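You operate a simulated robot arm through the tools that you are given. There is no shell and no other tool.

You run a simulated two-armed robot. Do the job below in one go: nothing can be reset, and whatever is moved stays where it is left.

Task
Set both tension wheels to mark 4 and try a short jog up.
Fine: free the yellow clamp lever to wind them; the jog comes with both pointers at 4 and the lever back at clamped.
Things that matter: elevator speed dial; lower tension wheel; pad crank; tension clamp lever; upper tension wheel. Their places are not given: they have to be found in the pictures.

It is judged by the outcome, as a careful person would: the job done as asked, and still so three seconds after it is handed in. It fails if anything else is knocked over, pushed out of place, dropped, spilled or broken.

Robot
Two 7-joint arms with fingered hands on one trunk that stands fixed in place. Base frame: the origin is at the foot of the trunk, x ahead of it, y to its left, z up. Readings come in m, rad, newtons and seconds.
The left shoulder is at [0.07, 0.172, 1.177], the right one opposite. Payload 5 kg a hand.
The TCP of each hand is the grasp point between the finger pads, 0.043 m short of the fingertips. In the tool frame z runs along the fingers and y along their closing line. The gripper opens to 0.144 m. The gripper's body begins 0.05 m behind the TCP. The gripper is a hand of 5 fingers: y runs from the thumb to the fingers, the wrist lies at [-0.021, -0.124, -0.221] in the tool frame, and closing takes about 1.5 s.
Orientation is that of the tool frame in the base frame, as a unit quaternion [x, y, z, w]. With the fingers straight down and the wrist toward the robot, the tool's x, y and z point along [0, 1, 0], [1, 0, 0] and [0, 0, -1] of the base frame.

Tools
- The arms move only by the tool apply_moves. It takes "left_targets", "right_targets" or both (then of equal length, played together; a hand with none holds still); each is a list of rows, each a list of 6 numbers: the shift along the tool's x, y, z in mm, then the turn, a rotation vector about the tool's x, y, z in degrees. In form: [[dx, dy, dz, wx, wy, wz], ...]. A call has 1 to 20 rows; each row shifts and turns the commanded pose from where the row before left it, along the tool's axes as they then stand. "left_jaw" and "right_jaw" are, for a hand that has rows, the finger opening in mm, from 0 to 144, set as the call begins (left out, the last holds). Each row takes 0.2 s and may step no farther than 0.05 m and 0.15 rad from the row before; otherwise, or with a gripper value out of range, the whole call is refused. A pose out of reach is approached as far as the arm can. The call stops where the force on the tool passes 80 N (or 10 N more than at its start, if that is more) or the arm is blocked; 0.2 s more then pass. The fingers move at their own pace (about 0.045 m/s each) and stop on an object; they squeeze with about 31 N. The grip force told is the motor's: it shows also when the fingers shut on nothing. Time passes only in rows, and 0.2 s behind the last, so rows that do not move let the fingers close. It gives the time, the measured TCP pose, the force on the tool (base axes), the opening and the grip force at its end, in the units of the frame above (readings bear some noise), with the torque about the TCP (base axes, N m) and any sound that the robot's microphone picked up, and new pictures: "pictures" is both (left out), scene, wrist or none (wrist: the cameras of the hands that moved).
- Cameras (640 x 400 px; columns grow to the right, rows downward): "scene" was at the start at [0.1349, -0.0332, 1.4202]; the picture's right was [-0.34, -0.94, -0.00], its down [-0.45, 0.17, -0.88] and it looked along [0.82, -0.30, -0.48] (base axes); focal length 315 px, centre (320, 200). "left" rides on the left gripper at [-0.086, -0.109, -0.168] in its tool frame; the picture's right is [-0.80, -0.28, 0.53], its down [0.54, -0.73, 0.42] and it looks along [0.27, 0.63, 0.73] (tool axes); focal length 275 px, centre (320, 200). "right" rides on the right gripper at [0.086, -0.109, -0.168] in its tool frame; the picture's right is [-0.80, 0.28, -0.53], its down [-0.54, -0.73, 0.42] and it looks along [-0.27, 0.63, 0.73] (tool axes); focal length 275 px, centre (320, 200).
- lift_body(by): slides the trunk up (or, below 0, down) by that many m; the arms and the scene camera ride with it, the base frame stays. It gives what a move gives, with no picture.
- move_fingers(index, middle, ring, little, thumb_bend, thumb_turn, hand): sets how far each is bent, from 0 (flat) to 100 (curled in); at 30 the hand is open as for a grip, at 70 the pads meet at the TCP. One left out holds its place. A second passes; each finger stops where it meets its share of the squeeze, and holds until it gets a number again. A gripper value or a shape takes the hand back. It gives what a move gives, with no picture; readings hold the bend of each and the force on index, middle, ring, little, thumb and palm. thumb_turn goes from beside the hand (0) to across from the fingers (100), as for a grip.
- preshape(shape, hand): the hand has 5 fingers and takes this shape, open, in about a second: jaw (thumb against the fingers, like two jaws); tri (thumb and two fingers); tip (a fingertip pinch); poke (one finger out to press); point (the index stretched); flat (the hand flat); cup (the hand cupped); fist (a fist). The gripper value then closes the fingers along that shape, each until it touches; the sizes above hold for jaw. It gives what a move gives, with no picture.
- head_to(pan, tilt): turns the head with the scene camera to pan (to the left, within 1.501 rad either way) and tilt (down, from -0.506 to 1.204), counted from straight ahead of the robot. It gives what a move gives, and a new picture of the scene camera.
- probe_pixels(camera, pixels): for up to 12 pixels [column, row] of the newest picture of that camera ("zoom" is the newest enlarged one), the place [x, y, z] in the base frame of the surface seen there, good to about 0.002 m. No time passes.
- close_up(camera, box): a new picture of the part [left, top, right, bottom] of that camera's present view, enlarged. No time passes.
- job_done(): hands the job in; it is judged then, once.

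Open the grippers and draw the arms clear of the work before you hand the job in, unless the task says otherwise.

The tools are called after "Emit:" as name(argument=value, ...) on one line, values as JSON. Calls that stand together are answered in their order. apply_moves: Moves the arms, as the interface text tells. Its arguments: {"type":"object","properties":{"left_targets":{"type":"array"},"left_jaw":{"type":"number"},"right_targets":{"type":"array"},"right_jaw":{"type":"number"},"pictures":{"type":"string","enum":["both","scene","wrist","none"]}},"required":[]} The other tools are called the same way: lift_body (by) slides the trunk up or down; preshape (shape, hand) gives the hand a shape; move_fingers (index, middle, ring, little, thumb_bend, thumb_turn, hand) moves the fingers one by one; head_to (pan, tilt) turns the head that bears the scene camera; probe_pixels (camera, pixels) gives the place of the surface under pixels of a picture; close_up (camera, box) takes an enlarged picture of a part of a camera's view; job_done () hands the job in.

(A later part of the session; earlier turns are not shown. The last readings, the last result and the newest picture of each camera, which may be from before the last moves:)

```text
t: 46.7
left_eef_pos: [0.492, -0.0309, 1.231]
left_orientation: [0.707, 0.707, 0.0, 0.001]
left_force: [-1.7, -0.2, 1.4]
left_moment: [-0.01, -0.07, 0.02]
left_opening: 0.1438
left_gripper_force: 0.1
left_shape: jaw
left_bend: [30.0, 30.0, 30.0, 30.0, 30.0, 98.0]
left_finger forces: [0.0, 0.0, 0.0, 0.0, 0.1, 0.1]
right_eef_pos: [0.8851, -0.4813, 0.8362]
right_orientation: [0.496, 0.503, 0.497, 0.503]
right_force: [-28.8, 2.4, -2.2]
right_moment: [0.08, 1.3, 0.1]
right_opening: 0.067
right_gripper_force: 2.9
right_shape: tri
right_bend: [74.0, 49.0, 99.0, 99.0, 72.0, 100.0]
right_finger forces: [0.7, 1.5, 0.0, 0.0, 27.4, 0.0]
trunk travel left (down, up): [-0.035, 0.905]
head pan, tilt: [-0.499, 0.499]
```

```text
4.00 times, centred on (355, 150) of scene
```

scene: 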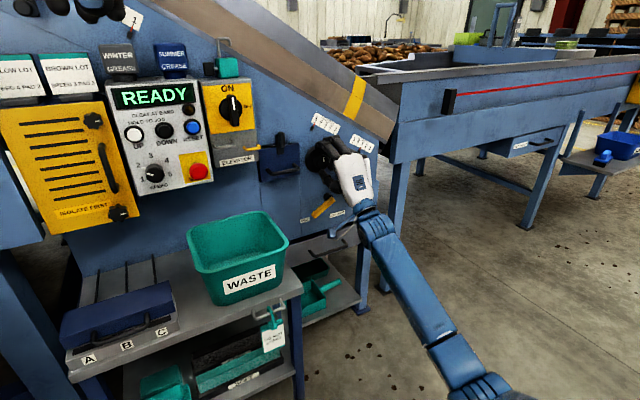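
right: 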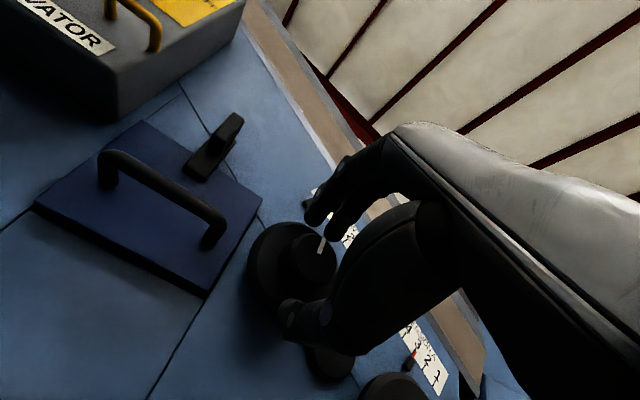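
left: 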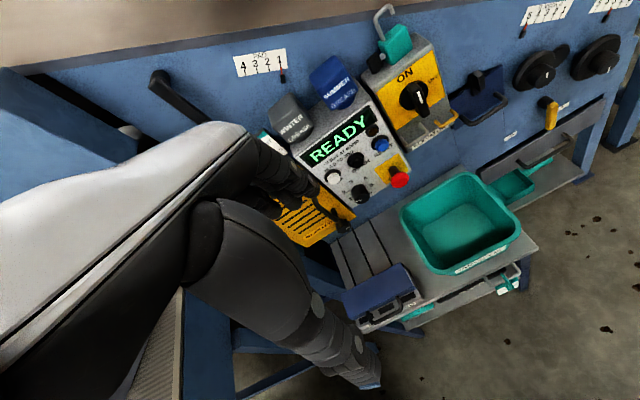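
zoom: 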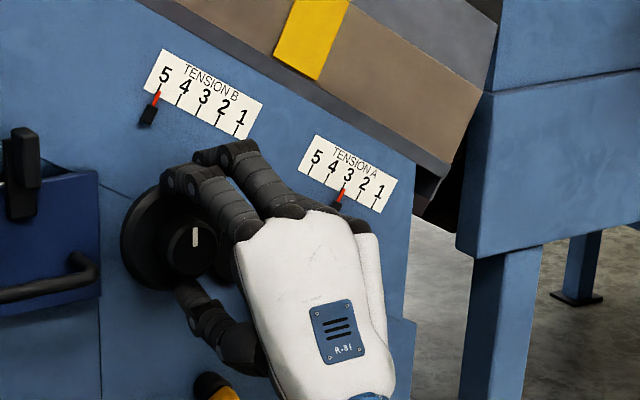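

The thumb tip is pressing the disc (27 N), so I back off 10 mm and re-centre, then close the grip on the hub.

Emit:
apply_moves(right_targets=[[0, -2, -10, 0, 0, 0], [0, 0, 0, 0, 0, 0]], pictures="none")

Emit:
apply_moves(right_targets=[[0, 0, 0, 0, 0, 0], [0, 0, 0, 0, 0, 0], [0, 0, 0, 0, 0, 0], [0, 0, 0, 0, 0, 0], [0, 0, 0, 0, 0, 0], [0, 0, 0, 0, 0, 0]], right_jaw=20, pictures="both")

Emit:
close_up(camera="right", box=[200, 130, 440, 370])

Emit:
close_up(camera="scene", box=[295, 100, 415, 200])

```text
t: 47.3
left_eef_pos: [0.497, -0.0302, 1.2279]
left_orientation: [0.707, 0.708, 0.0, -0.001]
left_force: [0.8, -0.1, 1.3]
left_moment: [-0.01, 0.0, 0.01]
left_opening: 0.144
left_gripper_force: 0.1
left_shape: jaw
left_bend: [30.0, 30.0, 30.0, 30.0, 30.0, 98.0]
left_finger forces: [0.0, 0.0, 0.0, 0.0, 0.0, 0.0]
right_eef_pos: [0.8779, -0.4811, 0.8301]
right_orientation: [0.497, 0.504, 0.496, 0.503]
right_force: [22.8, -3.2, 8.8]
right_moment: [-0.03, -0.67, -0.1]
right_opening: 0.0486
right_gripper_force: 31.3
right_shape: tri
right_bend: [75.0, 49.0, 100.0, 100.0, 75.0, 100.0]
right_finger forces: [8.4, 19.3, 0.0, 0.0, 18.3, 0.0]
trunk travel left (down, up): [-0.035, 0.905]
head pan, tilt: [-0.499, 0.499]
```

```text
t: 48.7
left_eef_pos: [0.496, -0.0311, 1.2294]
left_orientation: [0.706, 0.708, 0.0, -0.001]
left_force: [0.3, 0.3, -0.6]
left_moment: [-0.04, 0.0, 0.03]
left_opening: 0.1438
left_gripper_force: 0.1
left_shape: jaw
left_bend: [30.0, 30.0, 30.0, 30.0, 30.0, 98.0]
left_finger forces: [0.0, 0.1, 0.0, 0.0, 0.0, 0.1]
right_eef_pos: [0.8782, -0.4809, 0.8295]
right_orientation: [0.497, 0.504, 0.496, 0.502]
right_force: [-14.1, -1.2, -10.8]
right_moment: [0.04, 0.42, 0.05]
right_opening: 0.0366
right_gripper_force: 30.8
right_shape: tri
right_bend: [74.0, 58.0, 100.0, 100.0, 75.0, 100.0]
right_finger forces: [16.0, 7.9, 0.0, 0.1, 34.8, 0.1]
trunk travel left (down, up): [-0.035, 0.905]
head pan, tilt: [-0.499, 0.499]
```

scene: 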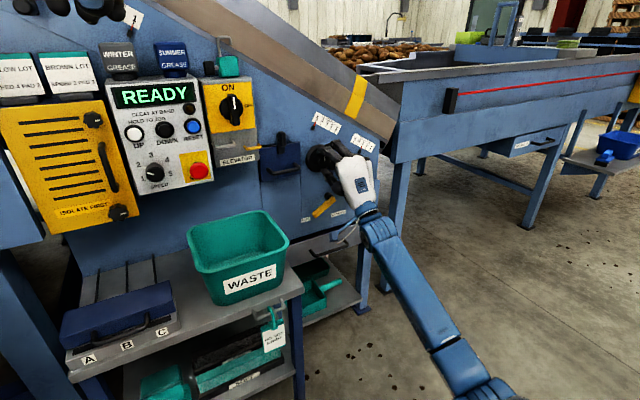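
right: 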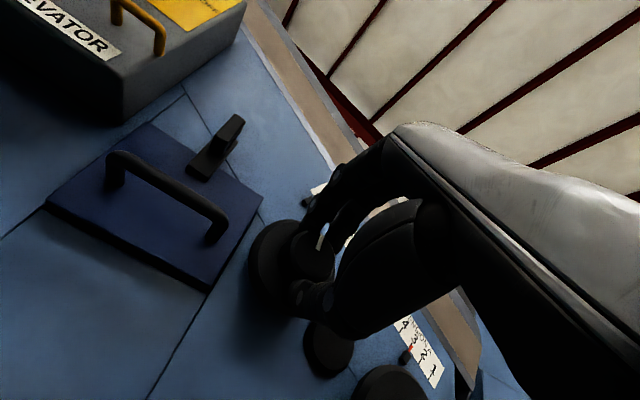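

```text
1.67 times, centred on (320, 250) of right
```

zoom: 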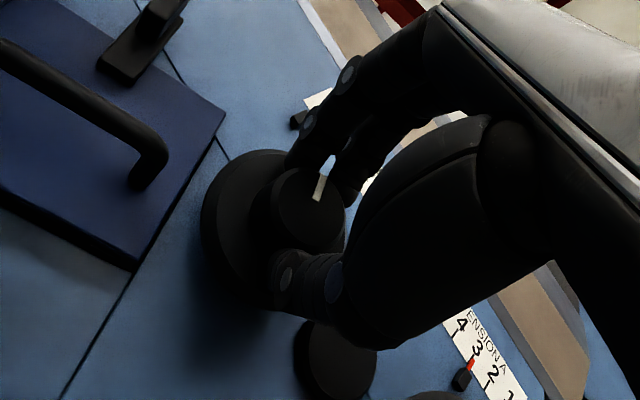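

```text
4.00 times, centred on (355, 150) of scene
```

zoom: 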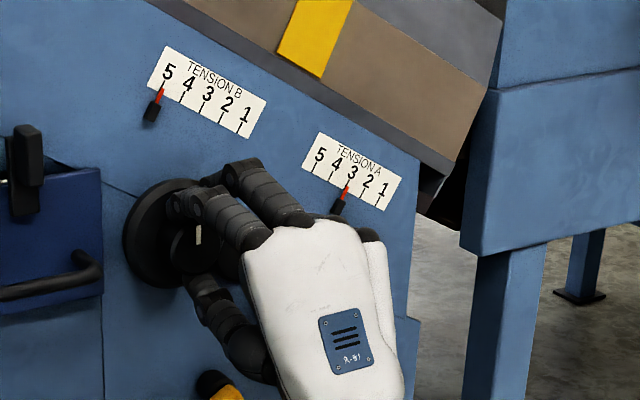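

The hub is gripped (opening 36.6 mm, thumb 35 N against index+middle). I try a small counter-clockwise turn (−12°) and watch the B pointer.

Emit:
apply_moves(right_targets=[[0, 0.4, 0, 0, 0, -6], [0, 0.4, 0, 0, 0, -6], [0, 0, 0, 0, 0, 0]], pictures="wrist")

Emit:
close_up(camera="scene", box=[295, 100, 415, 200])

Emit:
close_up(camera="right", box=[200, 130, 440, 370])

```text
t: 49.5
left_eef_pos: [0.4959, -0.0318, 1.2276]
left_orientation: [0.707, 0.708, 0.001, -0.001]
left_force: [0.0, -0.4, 0.0]
left_moment: [0.01, -0.01, 0.0]
left_opening: 0.1437
left_gripper_force: 0.1
left_shape: jaw
left_bend: [30.0, 30.0, 30.0, 30.0, 30.0, 98.0]
left_finger forces: [0.1, 0.1, 0.1, 0.0, 0.0, 0.0]
right_eef_pos: [0.8768, -0.4811, 0.8298]
right_orientation: [0.442, 0.553, 0.441, 0.552]
right_force: [-12.5, -2.9, -11.0]
right_moment: [0.03, 0.43, -0.06]
right_opening: 0.0364
right_gripper_force: 30.6
right_shape: tri
right_bend: [74.0, 58.0, 100.0, 100.0, 75.0, 100.0]
right_finger forces: [16.1, 7.7, 0.1, 0.1, 34.8, 0.0]
trunk travel left (down, up): [-0.035, 0.905]
head pan, tilt: [-0.499, 0.499]
```

right: 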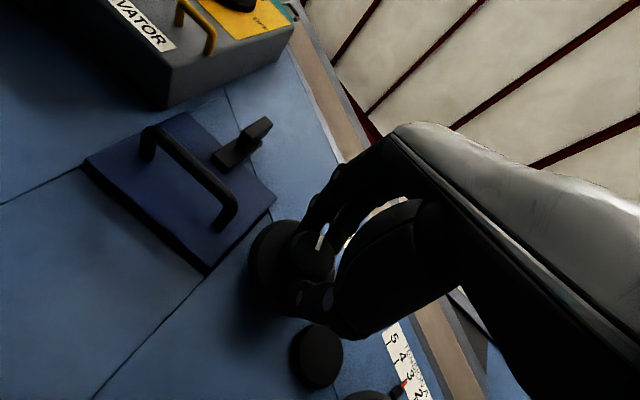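

```text
4.00 times, centred on (355, 150) of scene
```

zoom: 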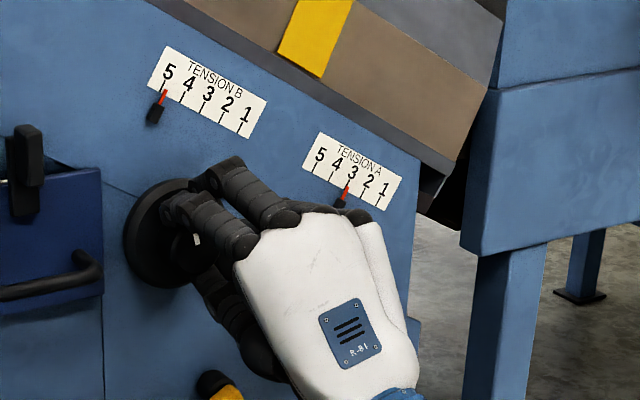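

```text
1.67 times, centred on (320, 250) of right
```

zoom: 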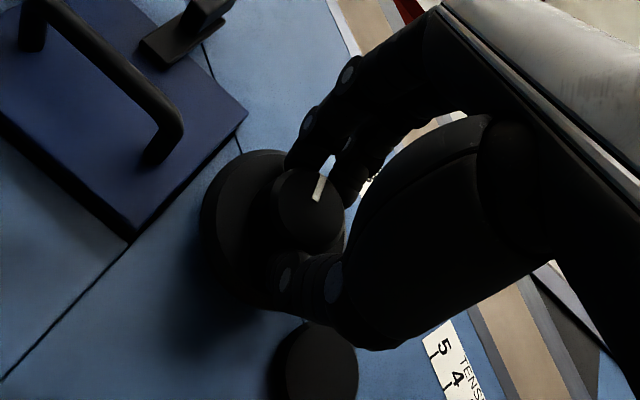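

The wheel turned with the hand at low torque, and the B pointer crept right toward 4 (roughly 0.14 mark for 12°). I continue counter-clockwise another 32°, checking reach.

Emit:
apply_moves(right_targets=[[0, 0.6, 0, 0, 0, -8], [0, 0.6, 0, 0, 0, -8], [0, 0.6, 0, 0, 0, -8], [0, 0.6, 0, 0, 0, -8], [0, 0, 0, 0, 0, 0]], pictures="wrist")

Emit:
close_up(camera="scene", box=[295, 100, 415, 200])

```text
t: 50.7
left_eef_pos: [0.4961, -0.0315, 1.2299]
left_orientation: [0.706, 0.708, 0.0, -0.001]
left_force: [-0.1, 0.2, -0.3]
left_moment: [0.0, 0.03, 0.02]
left_opening: 0.1437
left_gripper_force: 0.2
left_shape: jaw
left_bend: [30.0, 30.0, 30.0, 30.0, 30.0, 98.0]
left_finger forces: [0.1, 0.1, 0.0, 0.1, 0.0, 0.1]
right_eef_pos: [0.8769, -0.4805, 0.8325]
right_orientation: [0.271, 0.654, 0.272, 0.652]
right_force: [-13.4, -6.4, -9.0]
right_moment: [0.02, 0.45, -0.28]
right_opening: 0.0364
right_gripper_force: 31.1
right_shape: tri
right_bend: [74.0, 58.0, 100.0, 100.0, 75.0, 100.0]
right_finger forces: [16.2, 7.7, 0.0, 0.1, 34.4, 0.1]
trunk travel left (down, up): [-0.035, 0.905]
head pan, tilt: [-0.499, 0.499]
```

right: 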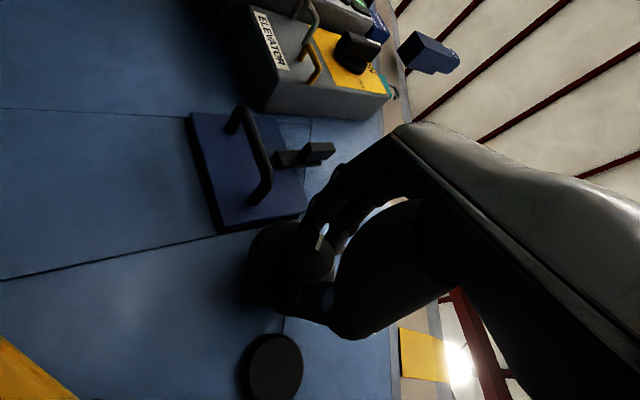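

```text
4.00 times, centred on (355, 150) of scene
```

zoom: 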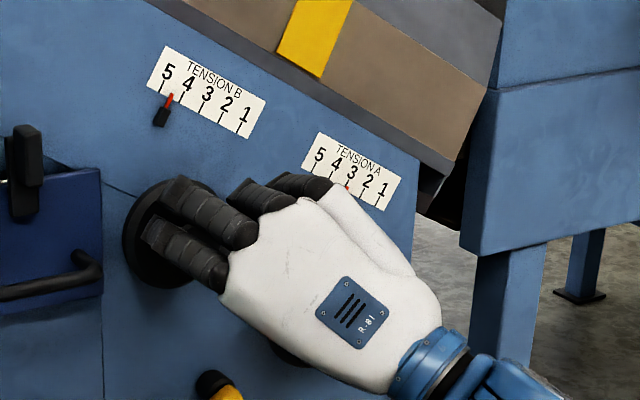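

Pointer B has moved about 0.45 mark to the right for 45° of turn; no reach warning. I continue another 32° and re-check.

Emit:
apply_moves(right_targets=[[0, 0.7, 0, 0, 0, -8], [0, 0.7, 0, 0, 0, -8], [0, 0.7, 0, 0, 0, -8], [0, 0.7, 0, 0, 0, -8], [0, 0, 0, 0, 0, 0]], pictures="wrist")

Emit:
close_up(camera="scene", box=[310, 105, 360, 140])

Emit:
close_up(camera="scene", box=[295, 100, 415, 200])

```text
t: 51.9
left_eef_pos: [0.4948, -0.0314, 1.2289]
left_orientation: [0.707, 0.707, 0.001, 0.0]
left_force: [-0.5, 0.3, 0.3]
left_moment: [0.0, 0.02, 0.0]
left_opening: 0.1439
left_gripper_force: 0.1
left_shape: jaw
left_bend: [30.0, 30.0, 30.0, 30.0, 30.0, 98.0]
left_finger forces: [0.0, 0.1, 0.0, 0.0, 0.1, 0.1]
right_eef_pos: [0.8774, -0.4773, 0.8348]
right_orientation: [0.08, 0.704, 0.081, 0.701]
right_force: [-11.5, -9.2, -6.6]
right_moment: [0.02, 0.3, -0.45]
right_opening: 0.0361
right_gripper_force: 30.8
right_shape: tri
right_bend: [74.0, 58.0, 100.0, 100.0, 75.0, 100.0]
right_finger forces: [16.5, 7.0, 0.0, 0.0, 33.4, 0.0]
trunk travel left (down, up): [-0.035, 0.905]
head pan, tilt: [-0.499, 0.499]
```

right: 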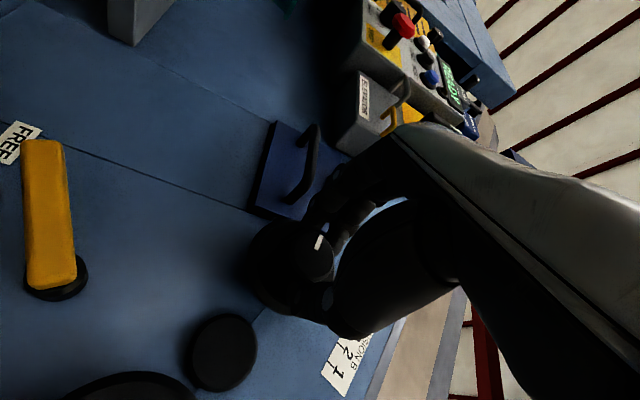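

```text
11.43 times, centred on (335, 122) of scene
```

zoom: 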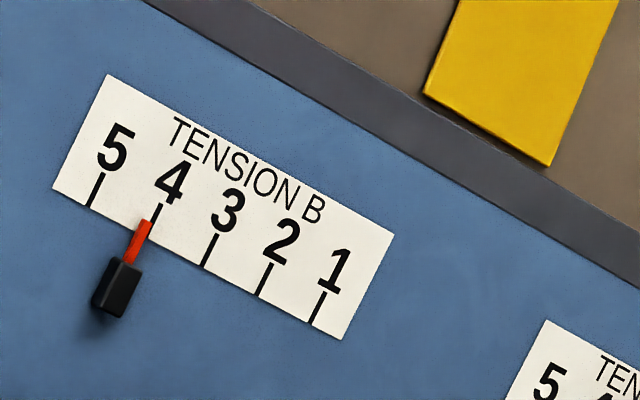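

```text
4.00 times, centred on (355, 150) of scene
```

zoom: 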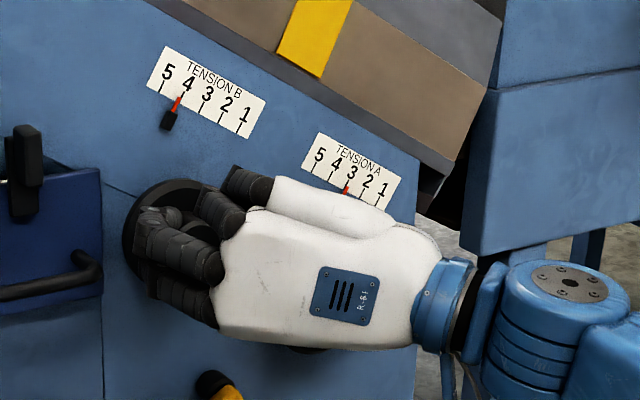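

Pointer B is now just short of 4 (red tip at (146,222) versus tick 4 line at ~(153,222) in the zoom) after 76° of turn, suggesting 90° per mark. I turn another 14° and compare.

Emit:
apply_moves(right_targets=[[0, 0.6, 0, 0, 0, -7], [0, 0.6, 0, 0, 0, -7], [0, 0, 0, 0, 0, 0]], pictures="none")

Emit:
close_up(camera="scene", box=[365, 125, 395, 150])

Emit:
close_up(camera="scene", box=[310, 105, 360, 140])

```text
t: 52.7
left_eef_pos: [0.4979, -0.0312, 1.2296]
left_orientation: [0.707, 0.707, 0.0, -0.001]
left_force: [0.4, 0.3, -0.7]
left_moment: [0.04, -0.01, -0.03]
left_opening: 0.1437
left_gripper_force: 0.1
left_shape: jaw
left_bend: [30.0, 30.0, 30.0, 30.0, 30.0, 98.0]
left_finger forces: [0.1, 0.0, 0.0, 0.0, 0.0, 0.1]
right_eef_pos: [0.8762, -0.4768, 0.8355]
right_orientation: [-0.005, 0.708, -0.006, 0.707]
right_force: [-9.0, -10.9, -1.4]
right_moment: [0.03, 0.16, -0.47]
right_opening: 0.0365
right_gripper_force: 31.5
right_shape: tri
right_bend: [74.0, 59.0, 100.0, 100.0, 75.0, 100.0]
right_finger forces: [16.2, 7.3, 0.0, 0.0, 32.9, 0.0]
trunk travel left (down, up): [-0.035, 0.905]
head pan, tilt: [-0.499, 0.499]
```

```text
16.00 times, centred on (380, 138) of scene
```

zoom: 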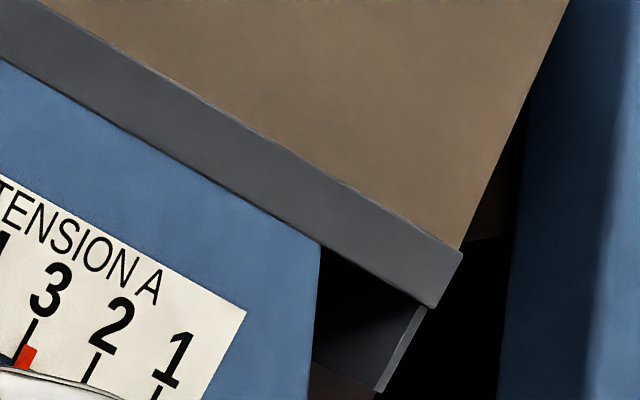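

```text
11.43 times, centred on (335, 122) of scene
```

zoom: 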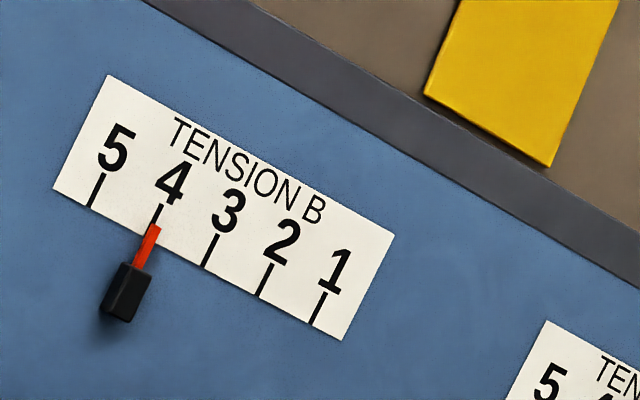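

Pointer B now lines up with tick 4 (same small parallax offset as A at 3), after exactly 90°. I open the grip and retreat straight back.

Emit:
apply_moves(right_targets=[[0, 0, 0, 0, 0, 0], [0, 0, 0, 0, 0, 0], [0, 0, 0, 0, 0, 0], [0, 0, 0, 0, 0, 0], [0, 0, 0, 0, 0, 0]], right_jaw=75, pictures="none")

Emit:
apply_moves(right_targets=[[0, 0, -30, 0, 0, 0], [0, 0, -40, 0, 0, 0], [0, 0, -30, 0, 0, 0]], pictures="both")

Emit:
close_up(camera="scene", box=[295, 100, 415, 200])

```text
t: 53.9
left_eef_pos: [0.497, -0.0314, 1.2287]
left_orientation: [0.706, 0.708, 0.0, 0.0]
left_force: [0.6, -0.3, -0.4]
left_moment: [0.02, -0.01, -0.01]
left_opening: 0.1437
left_gripper_force: 0.1
left_shape: jaw
left_bend: [30.0, 30.0, 30.0, 30.0, 30.0, 98.0]
left_finger forces: [0.1, 0.0, 0.1, 0.1, 0.0, 0.0]
right_eef_pos: [0.8774, -0.476, 0.835]
right_orientation: [-0.005, 0.708, -0.005, 0.707]
right_force: [-0.5, 0.0, 0.0]
right_moment: [0.02, 0.04, 0.02]
right_opening: 0.0744
right_gripper_force: 0.1
right_shape: tri
right_bend: [74.0, 44.0, 99.0, 99.0, 69.0, 100.0]
right_finger forces: [0.1, 0.0, 0.1, 0.0, 0.0, 0.0]
trunk travel left (down, up): [-0.035, 0.905]
head pan, tilt: [-0.499, 0.499]
```

```text
t: 54.7
left_eef_pos: [0.4956, -0.0299, 1.2292]
left_orientation: [0.707, 0.708, 0.0, 0.0]
left_force: [-0.3, -0.6, -0.2]
left_moment: [0.0, -0.06, 0.0]
left_opening: 0.1441
left_gripper_force: 0.0
left_shape: jaw
left_bend: [30.0, 30.0, 30.0, 30.0, 30.0, 98.0]
left_finger forces: [0.0, 0.0, 0.0, 0.1, 0.0, 0.0]
right_eef_pos: [0.778, -0.4755, 0.8373]
right_orientation: [-0.005, 0.708, -0.005, 0.707]
right_force: [-0.5, 0.1, 0.5]
right_moment: [0.01, -0.01, 0.0]
right_opening: 0.0748
right_gripper_force: 0.1
right_shape: tri
right_bend: [74.0, 44.0, 99.0, 99.0, 69.0, 100.0]
right_finger forces: [0.0, 0.0, 0.0, 0.0, 0.1, 0.0]
trunk travel left (down, up): [-0.035, 0.905]
head pan, tilt: [-0.499, 0.499]
```

scene: 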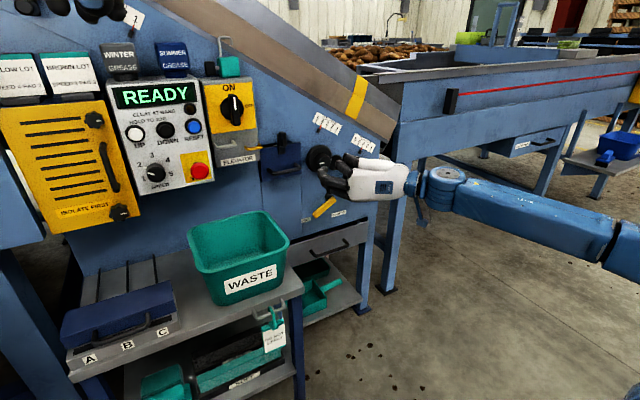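
right: 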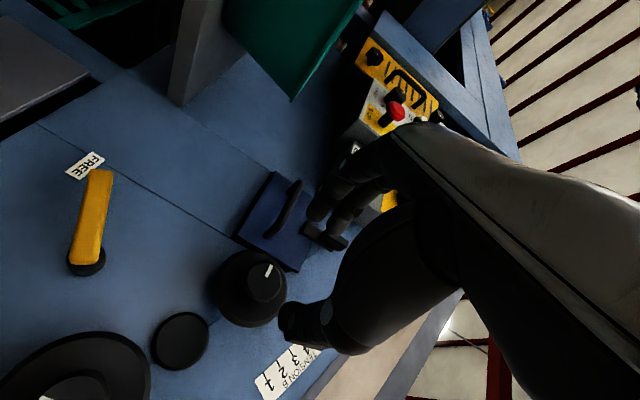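

```text
4.00 times, centred on (355, 150) of scene
```

zoom: 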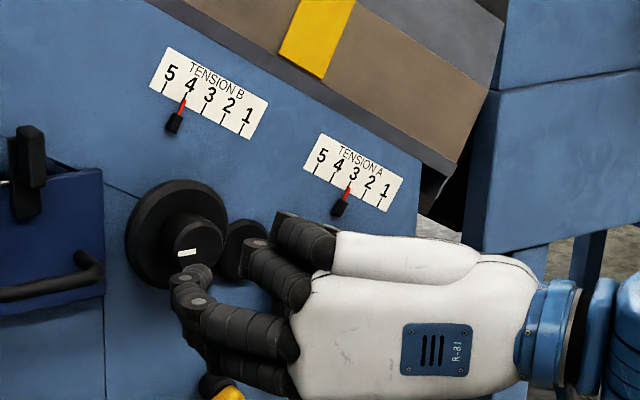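

B reads 4 and its wheel mark now points left (9 o'clock); A still reads 3. I move the hand right and down to stand in front of the lower wheel.

Emit:
apply_moves(right_targets=[[20.5, -35.4, 0, 0, 0, 0], [20.5, -35.4, 0, 0, 0, 0], [20.5, -35.4, 0, 0, 0, 0], [20.5, -35.4, 0, 0, 0, 0]], pictures="both")

Emit:
close_up(camera="right", box=[180, 200, 320, 340])

```text
t: 55.7
left_eef_pos: [0.4976, -0.0315, 1.2294]
left_orientation: [0.707, 0.708, 0.0, -0.001]
left_force: [-0.4, 0.8, 0.5]
left_moment: [0.06, -0.01, 0.0]
left_opening: 0.144
left_gripper_force: 0.1
left_shape: jaw
left_bend: [30.0, 30.0, 30.0, 30.0, 30.0, 98.0]
left_finger forces: [0.0, 0.0, 0.0, 0.1, 0.1, 0.0]
right_eef_pos: [0.7768, -0.619, 0.7538]
right_orientation: [-0.006, 0.708, -0.004, 0.706]
right_force: [0.1, -0.9, 0.3]
right_moment: [0.0, 0.02, 0.07]
right_opening: 0.0749
right_gripper_force: 0.1
right_shape: tri
right_bend: [74.0, 44.0, 99.0, 99.0, 69.0, 100.0]
right_finger forces: [0.0, 0.0, 0.1, 0.0, 0.1, 0.0]
trunk travel left (down, up): [-0.035, 0.905]
head pan, tilt: [-0.499, 0.499]
```

scene: 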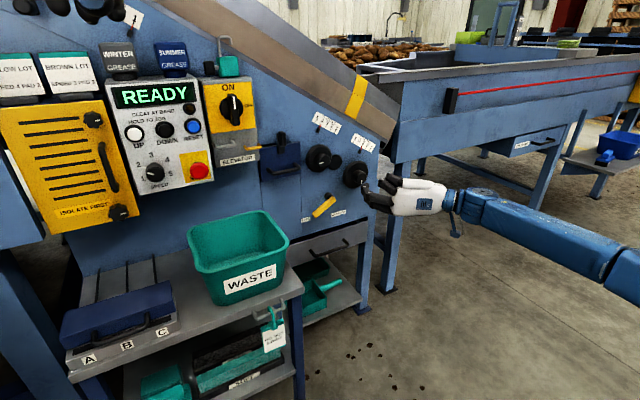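
right: 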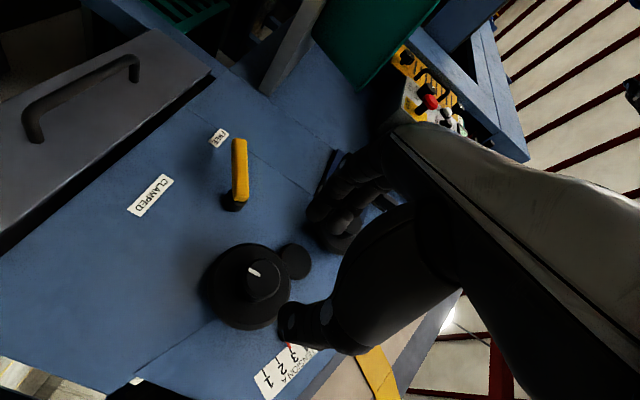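

```text
2.86 times, centred on (250, 270) of right
```

zoom: 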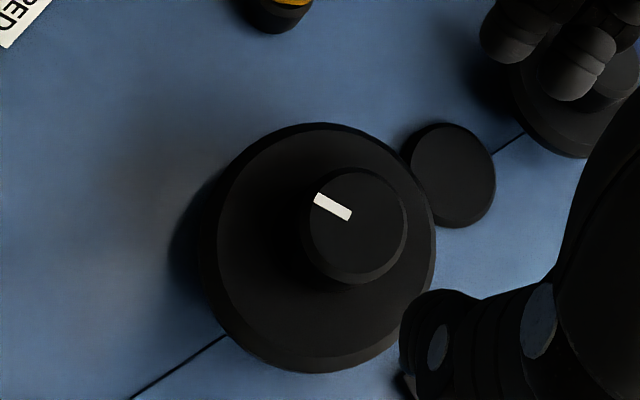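

Emit:
probe_pixels(camera="zoom", pixels=[[356, 225], [312, 225], [402, 225], [356, 175], [356, 277], [318, 200], [348, 215], [212, 235], [430, 240], [320, 130], [310, 362], [270, 300]])

```text
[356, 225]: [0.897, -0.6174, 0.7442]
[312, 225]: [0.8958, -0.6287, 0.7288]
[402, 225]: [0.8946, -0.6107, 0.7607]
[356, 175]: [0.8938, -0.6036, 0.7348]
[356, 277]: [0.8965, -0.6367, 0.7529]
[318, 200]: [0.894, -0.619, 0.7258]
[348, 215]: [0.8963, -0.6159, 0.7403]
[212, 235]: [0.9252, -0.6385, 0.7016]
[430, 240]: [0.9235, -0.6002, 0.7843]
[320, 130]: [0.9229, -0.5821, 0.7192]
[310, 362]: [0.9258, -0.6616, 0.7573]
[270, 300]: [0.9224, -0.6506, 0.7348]
```

Lower wheel hub centre ≈ (0.895, −0.620, 0.744), its mark pointing straight down. I centre the grip on it and advance to TCP x≈0.877.

Emit:
apply_moves(right_targets=[[5.3, -1, 20, 0, 0, 0], [0, 0, 40, 0, 0, 0], [0, 0, 40, 0, 0, 0]], pictures="both")

Emit:
close_up(camera="right", box=[200, 130, 440, 370])

```text
t: 56.5
left_eef_pos: [0.4976, -0.0319, 1.2277]
left_orientation: [0.707, 0.707, 0.0, 0.0]
left_force: [0.2, 0.4, -0.4]
left_moment: [-0.03, 0.04, 0.0]
left_opening: 0.1437
left_gripper_force: 0.0
left_shape: jaw
left_bend: [30.0, 30.0, 30.0, 30.0, 30.0, 98.0]
left_finger forces: [0.1, 0.0, 0.1, 0.0, 0.0, 0.0]
right_eef_pos: [0.8767, -0.6203, 0.7493]
right_orientation: [-0.005, 0.708, -0.005, 0.706]
right_force: [-0.3, -0.9, -0.4]
right_moment: [0.03, -0.04, 0.01]
right_opening: 0.0749
right_gripper_force: 0.1
right_shape: tri
right_bend: [74.0, 44.0, 99.0, 99.0, 69.0, 100.0]
right_finger forces: [0.1, 0.1, 0.0, 0.0, 0.0, 0.0]
trunk travel left (down, up): [-0.035, 0.905]
head pan, tilt: [-0.499, 0.499]
```

scene: 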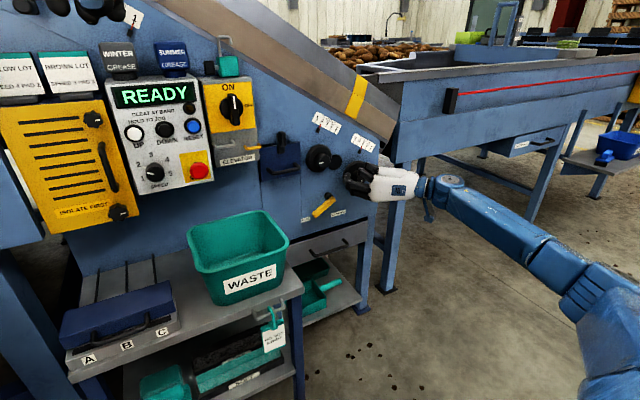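
right: 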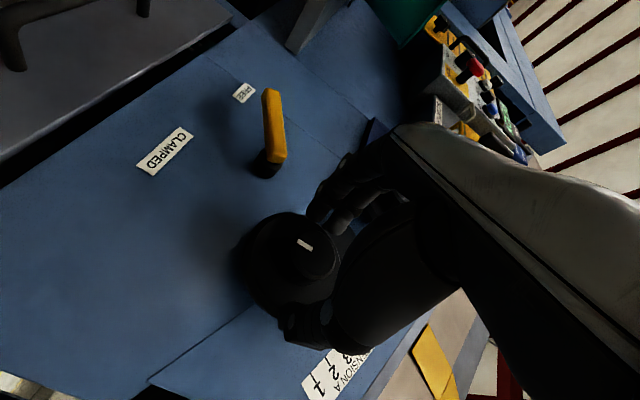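

```text
1.67 times, centred on (320, 250) of right
```

zoom: 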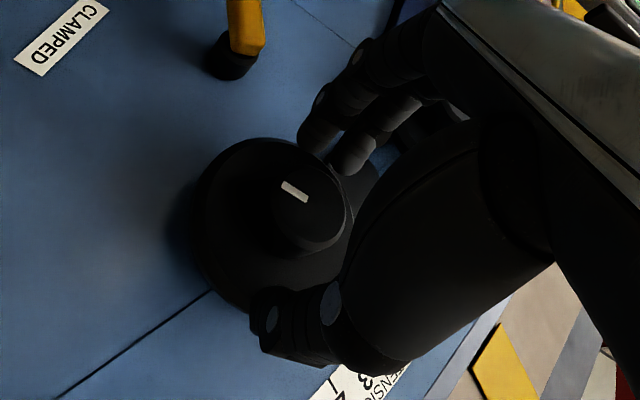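

The fingers straddle the lower hub without contact. I close the grip on it.

Emit:
apply_moves(right_targets=[[0, 0, 0, 0, 0, 0], [0, 0, 0, 0, 0, 0], [0, 0, 0, 0, 0, 0], [0, 0, 0, 0, 0, 0], [0, 0, 0, 0, 0, 0], [0, 0, 0, 0, 0, 0]], right_jaw=20, pictures="none")

Emit:
close_up(camera="right", box=[200, 130, 440, 370])

Emit:
close_up(camera="scene", box=[295, 100, 415, 200])

```text
t: 57.9
left_eef_pos: [0.4977, -0.0314, 1.2285]
left_orientation: [0.707, 0.707, -0.001, -0.001]
left_force: [0.6, 0.8, -0.6]
left_moment: [-0.01, -0.02, 0.01]
left_opening: 0.1438
left_gripper_force: 0.1
left_shape: jaw
left_bend: [30.0, 30.0, 30.0, 30.0, 30.0, 98.0]
left_finger forces: [0.0, 0.0, 0.1, 0.0, 0.1, 0.0]
right_eef_pos: [0.8763, -0.6176, 0.7497]
right_orientation: [-0.005, 0.708, -0.005, 0.706]
right_force: [6.0, -0.8, 0.9]
right_moment: [0.02, 0.02, 0.09]
right_opening: 0.0339
right_gripper_force: 30.8
right_shape: tri
right_bend: [74.0, 60.0, 100.0, 100.0, 74.0, 100.0]
right_finger forces: [14.1, 12.0, 0.0, 0.0, 27.0, 0.0]
trunk travel left (down, up): [-0.035, 0.905]
head pan, tilt: [-0.499, 0.499]
```

```text
1.67 times, centred on (320, 250) of right
```

zoom: 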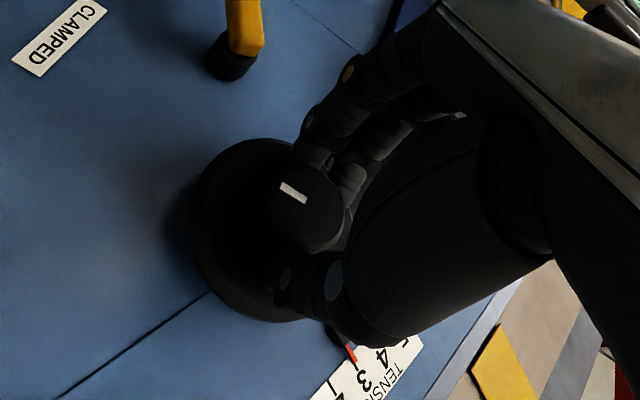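

```text
4.00 times, centred on (355, 150) of scene
```

zoom: 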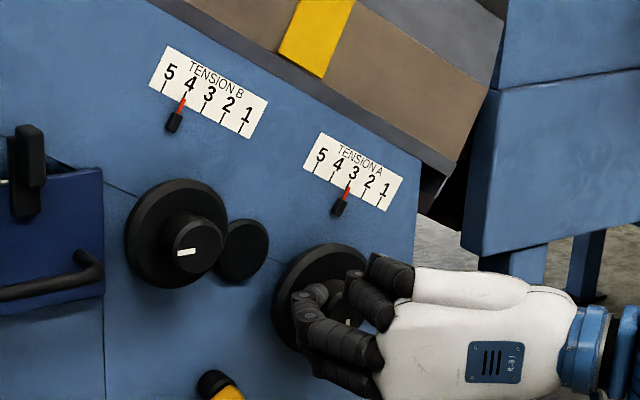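

Gripped evenly (14/12 N vs thumb 27 N). I turn clockwise 16° first and check A's pointer moves toward 4.

Emit:
apply_moves(right_targets=[[-0.3, -0.7, 0, 0, 0, 8], [-0.3, -0.7, 0, 0, 0, 8], [0, 0, 0, 0, 0, 0]], pictures="none")

Emit:
close_up(camera="scene", box=[345, 120, 395, 160])

```text
t: 58.7
left_eef_pos: [0.4966, -0.0303, 1.2296]
left_orientation: [0.706, 0.708, -0.001, -0.001]
left_force: [0.9, 0.0, -0.1]
left_moment: [0.04, 0.0, 0.02]
left_opening: 0.144
left_gripper_force: 0.0
left_shape: jaw
left_bend: [30.0, 30.0, 30.0, 30.0, 30.0, 98.0]
left_finger forces: [0.0, 0.0, 0.0, 0.0, 0.1, 0.0]
right_eef_pos: [0.8785, -0.6212, 0.75]
right_orientation: [0.094, 0.702, 0.094, 0.7]
right_force: [4.0, 3.2, -1.5]
right_moment: [-0.08, 0.08, 0.17]
right_opening: 0.0335
right_gripper_force: 31.1
right_shape: tri
right_bend: [74.0, 60.0, 100.0, 100.0, 74.0, 100.0]
right_finger forces: [15.4, 13.2, 0.1, 0.0, 27.0, 0.1]
trunk travel left (down, up): [-0.035, 0.905]
head pan, tilt: [-0.499, 0.499]
```

```text
10.00 times, centred on (370, 140) of scene
```

zoom: 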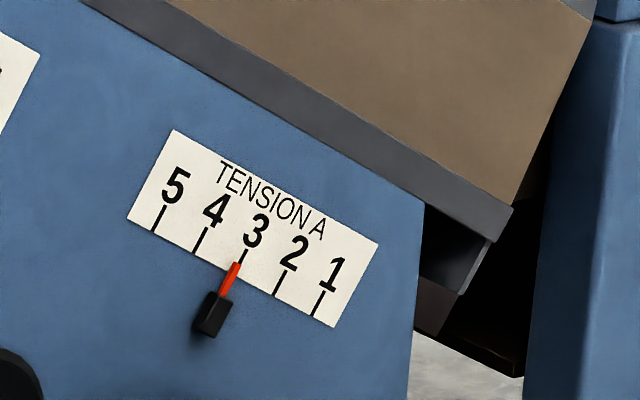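

Clockwise moves A's pointer left toward 4, as wanted. I continue with 40° more and check.

Emit:
apply_moves(right_targets=[[-0.3, -0.7, 0, 0, 0, 8], [-0.3, -0.7, 0, 0, 0, 8], [-0.3, -0.7, 0, 0, 0, 8], [-0.3, -0.7, 0, 0, 0, 8], [-0.3, -0.7, 0, 0, 0, 8], [0, 0, 0, 0, 0, 0]], pictures="wrist")

Emit:
close_up(camera="scene", box=[345, 120, 395, 160])

```text
t: 60.1
left_eef_pos: [0.4975, -0.0295, 1.2277]
left_orientation: [0.707, 0.708, -0.001, -0.001]
left_force: [-0.6, -0.3, -0.2]
left_moment: [0.01, 0.01, 0.0]
left_opening: 0.1438
left_gripper_force: 0.1
left_shape: jaw
left_bend: [30.0, 30.0, 30.0, 30.0, 30.0, 98.0]
left_finger forces: [0.0, 0.0, 0.1, 0.1, 0.0, 0.0]
right_eef_pos: [0.8788, -0.6235, 0.7481]
right_orientation: [0.329, 0.627, 0.327, 0.625]
right_force: [-1.0, 8.0, -9.9]
right_moment: [-0.12, 0.35, 0.31]
right_opening: 0.0332
right_gripper_force: 31.1
right_shape: tri
right_bend: [74.0, 60.0, 100.0, 100.0, 74.0, 100.0]
right_finger forces: [16.0, 9.8, 0.0, 0.1, 29.1, 0.1]
trunk travel left (down, up): [-0.035, 0.905]
head pan, tilt: [-0.499, 0.499]
```

right: 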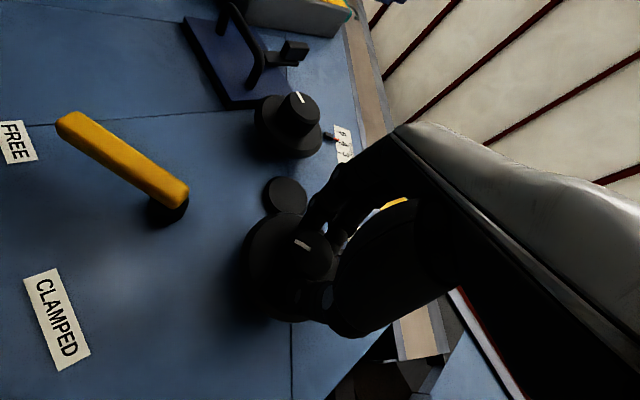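

```text
10.00 times, centred on (370, 140) of scene
```

zoom: 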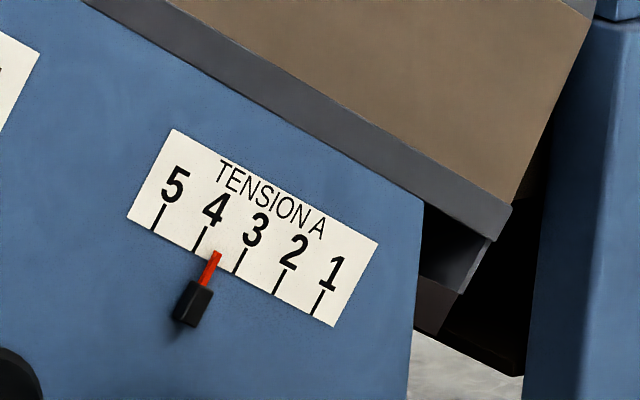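

56° turned and A's pointer is about 0.6 of the way to 4. I turn the remaining 34° and compare against tick 4.

Emit:
apply_moves(right_targets=[[-0.2, -0.7, 0, 0, 0, 8], [-0.2, -0.7, 0, 0, 0, 8], [-0.2, -0.7, 0, 0, 0, 8], [-0.2, -0.7, 0, 0, 0, 8], [0, -0.2, 0, 0, 0, 2], [0, 0, 0, 0, 0, 0]], pictures="wrist")

Emit:
close_up(camera="scene", box=[345, 120, 395, 160])

```text
t: 61.5
left_eef_pos: [0.498, -0.0306, 1.2284]
left_orientation: [0.706, 0.708, -0.001, 0.0]
left_force: [-0.9, -0.7, -0.2]
left_moment: [-0.02, -0.03, 0.0]
left_opening: 0.1439
left_gripper_force: 0.1
left_shape: jaw
left_bend: [30.0, 30.0, 30.0, 30.0, 30.0, 98.0]
left_finger forces: [0.0, 0.0, 0.1, 0.0, 0.0, 0.0]
right_eef_pos: [0.8775, -0.6256, 0.7457]
right_orientation: [0.497, 0.505, 0.496, 0.502]
right_force: [-8.3, 12.5, -13.3]
right_moment: [-0.16, 0.62, 0.46]
right_opening: 0.0336
right_gripper_force: 31.3
right_shape: tri
right_bend: [74.0, 61.0, 100.0, 100.0, 74.0, 100.0]
right_finger forces: [13.6, 8.9, 0.1, 0.1, 34.8, 0.0]
trunk travel left (down, up): [-0.035, 0.905]
head pan, tilt: [-0.499, 0.499]
```

right: 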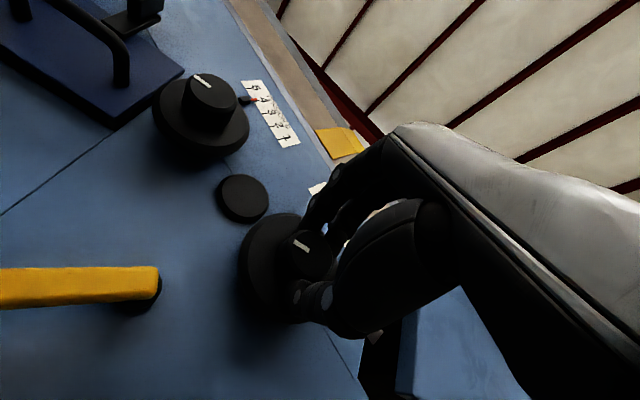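

```text
10.00 times, centred on (370, 140) of scene
```

zoom: 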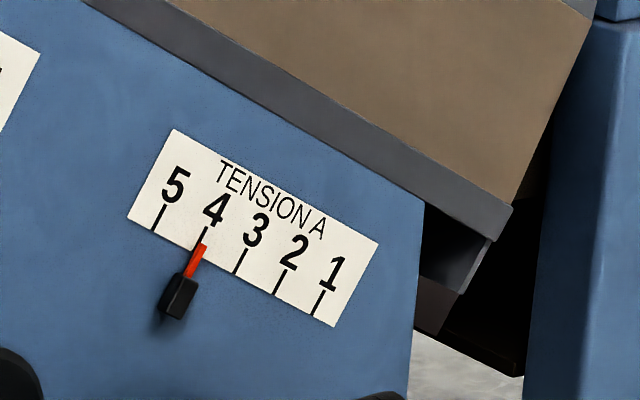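

A's pointer now sits on tick 4 with the same slight parallax as B. I open the grip and back off straight, then check both pointers.

Emit:
apply_moves(right_targets=[[0, 0, 0, 0, 0, 0], [0, 0, 0, 0, 0, 0], [0, 0, 0, 0, 0, 0], [0, 0, 0, 0, 0, 0], [0, 0, 0, 0, 0, 0]], right_jaw=75, pictures="none")

Emit:
apply_moves(right_targets=[[0, 0, -30, 0, 0, 0], [0, 0, -40, 0, 0, 0], [0, 0, -30, 0, 0, 0]], pictures="both")

Emit:
close_up(camera="scene", box=[305, 100, 405, 170])

```text
t: 62.7
left_eef_pos: [0.4967, -0.0297, 1.2285]
left_orientation: [0.707, 0.707, 0.0, 0.0]
left_force: [0.3, 0.6, 0.2]
left_moment: [0.03, -0.02, -0.01]
left_opening: 0.1438
left_gripper_force: 0.1
left_shape: jaw
left_bend: [30.0, 30.0, 30.0, 30.0, 30.0, 98.0]
left_finger forces: [0.1, 0.0, 0.0, 0.1, 0.0, 0.1]
right_eef_pos: [0.8787, -0.6264, 0.7477]
right_orientation: [0.496, 0.505, 0.496, 0.503]
right_force: [0.9, 0.0, 0.3]
right_moment: [0.03, -0.01, 0.01]
right_opening: 0.0746
right_gripper_force: 0.0
right_shape: tri
right_bend: [74.0, 44.0, 99.0, 99.0, 69.0, 100.0]
right_finger forces: [0.0, 0.1, 0.1, 0.1, 0.0, 0.0]
trunk travel left (down, up): [-0.035, 0.905]
head pan, tilt: [-0.499, 0.499]
```

```text
t: 63.5
left_eef_pos: [0.4961, -0.0295, 1.2305]
left_orientation: [0.706, 0.708, 0.0, 0.0]
left_force: [0.3, -0.2, 0.2]
left_moment: [0.0, -0.02, 0.01]
left_opening: 0.1438
left_gripper_force: 0.2
left_shape: jaw
left_bend: [30.0, 30.0, 30.0, 30.0, 30.0, 98.0]
left_finger forces: [0.0, 0.0, 0.1, 0.0, 0.0, 0.1]
right_eef_pos: [0.7752, -0.6263, 0.7481]
right_orientation: [0.496, 0.504, 0.497, 0.502]
right_force: [0.4, -0.7, 0.2]
right_moment: [0.0, 0.0, -0.02]
right_opening: 0.0748
right_gripper_force: 0.0
right_shape: tri
right_bend: [74.0, 44.0, 99.0, 99.0, 69.0, 100.0]
right_finger forces: [0.0, 0.0, 0.1, 0.0, 0.1, 0.0]
trunk travel left (down, up): [-0.035, 0.905]
head pan, tilt: [-0.499, 0.499]
```

scene: 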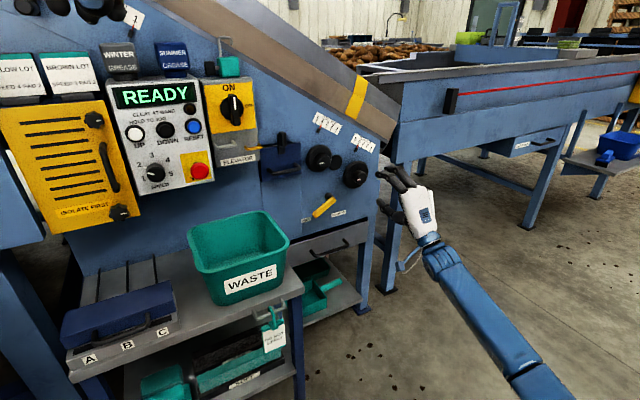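
right: 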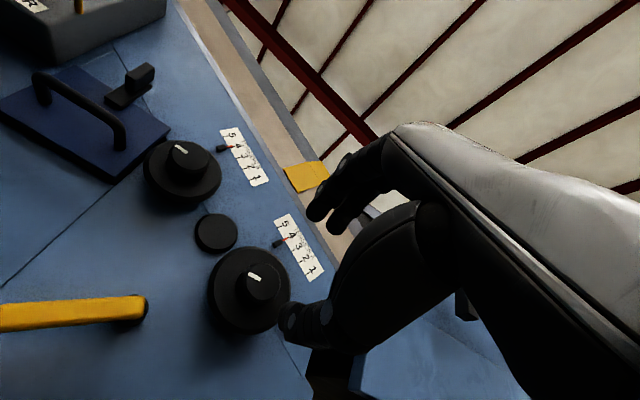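

```text
5.71 times, centred on (355, 135) of scene
```

zoom: 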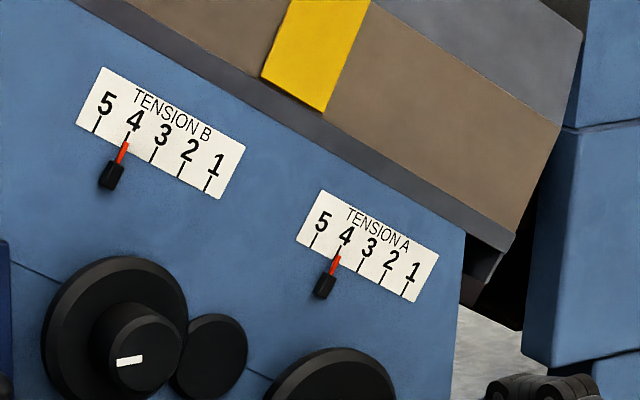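

Both pointers look to be at 4. I verify from the right wrist camera, whose view of the scales at (245,155) and (298,245) is from another angle.

Emit:
close_up(camera="right", box=[200, 110, 340, 290])

Emit:
close_up(camera="scene", box=[310, 105, 355, 140])

Emit:
close_up(camera="scene", box=[350, 125, 390, 160])

```text
2.22 times, centred on (270, 200) of right
```

zoom: 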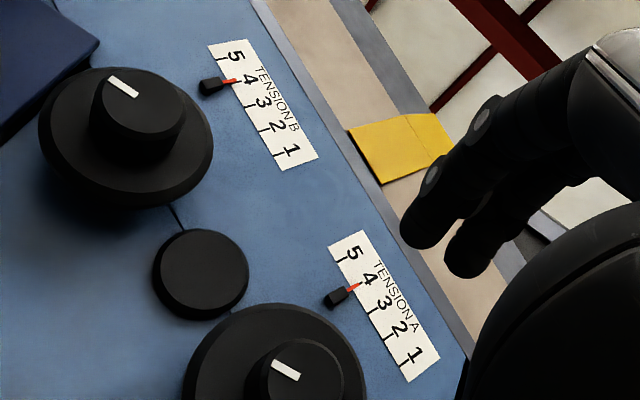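

```text
11.43 times, centred on (332, 122) of scene
```

zoom: 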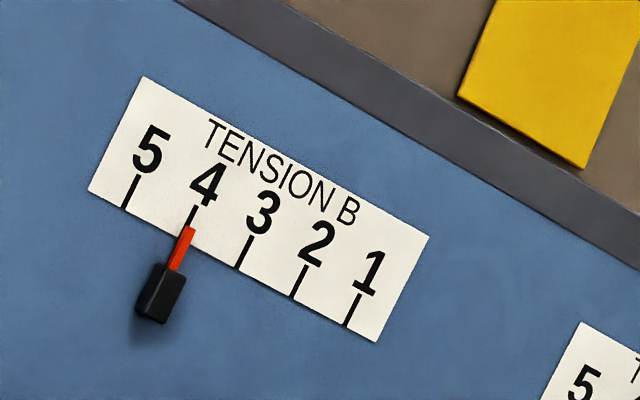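

```text
11.43 times, centred on (370, 142) of scene
```

zoom: 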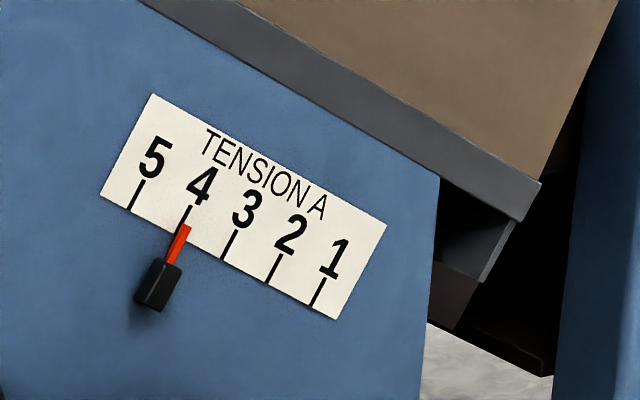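

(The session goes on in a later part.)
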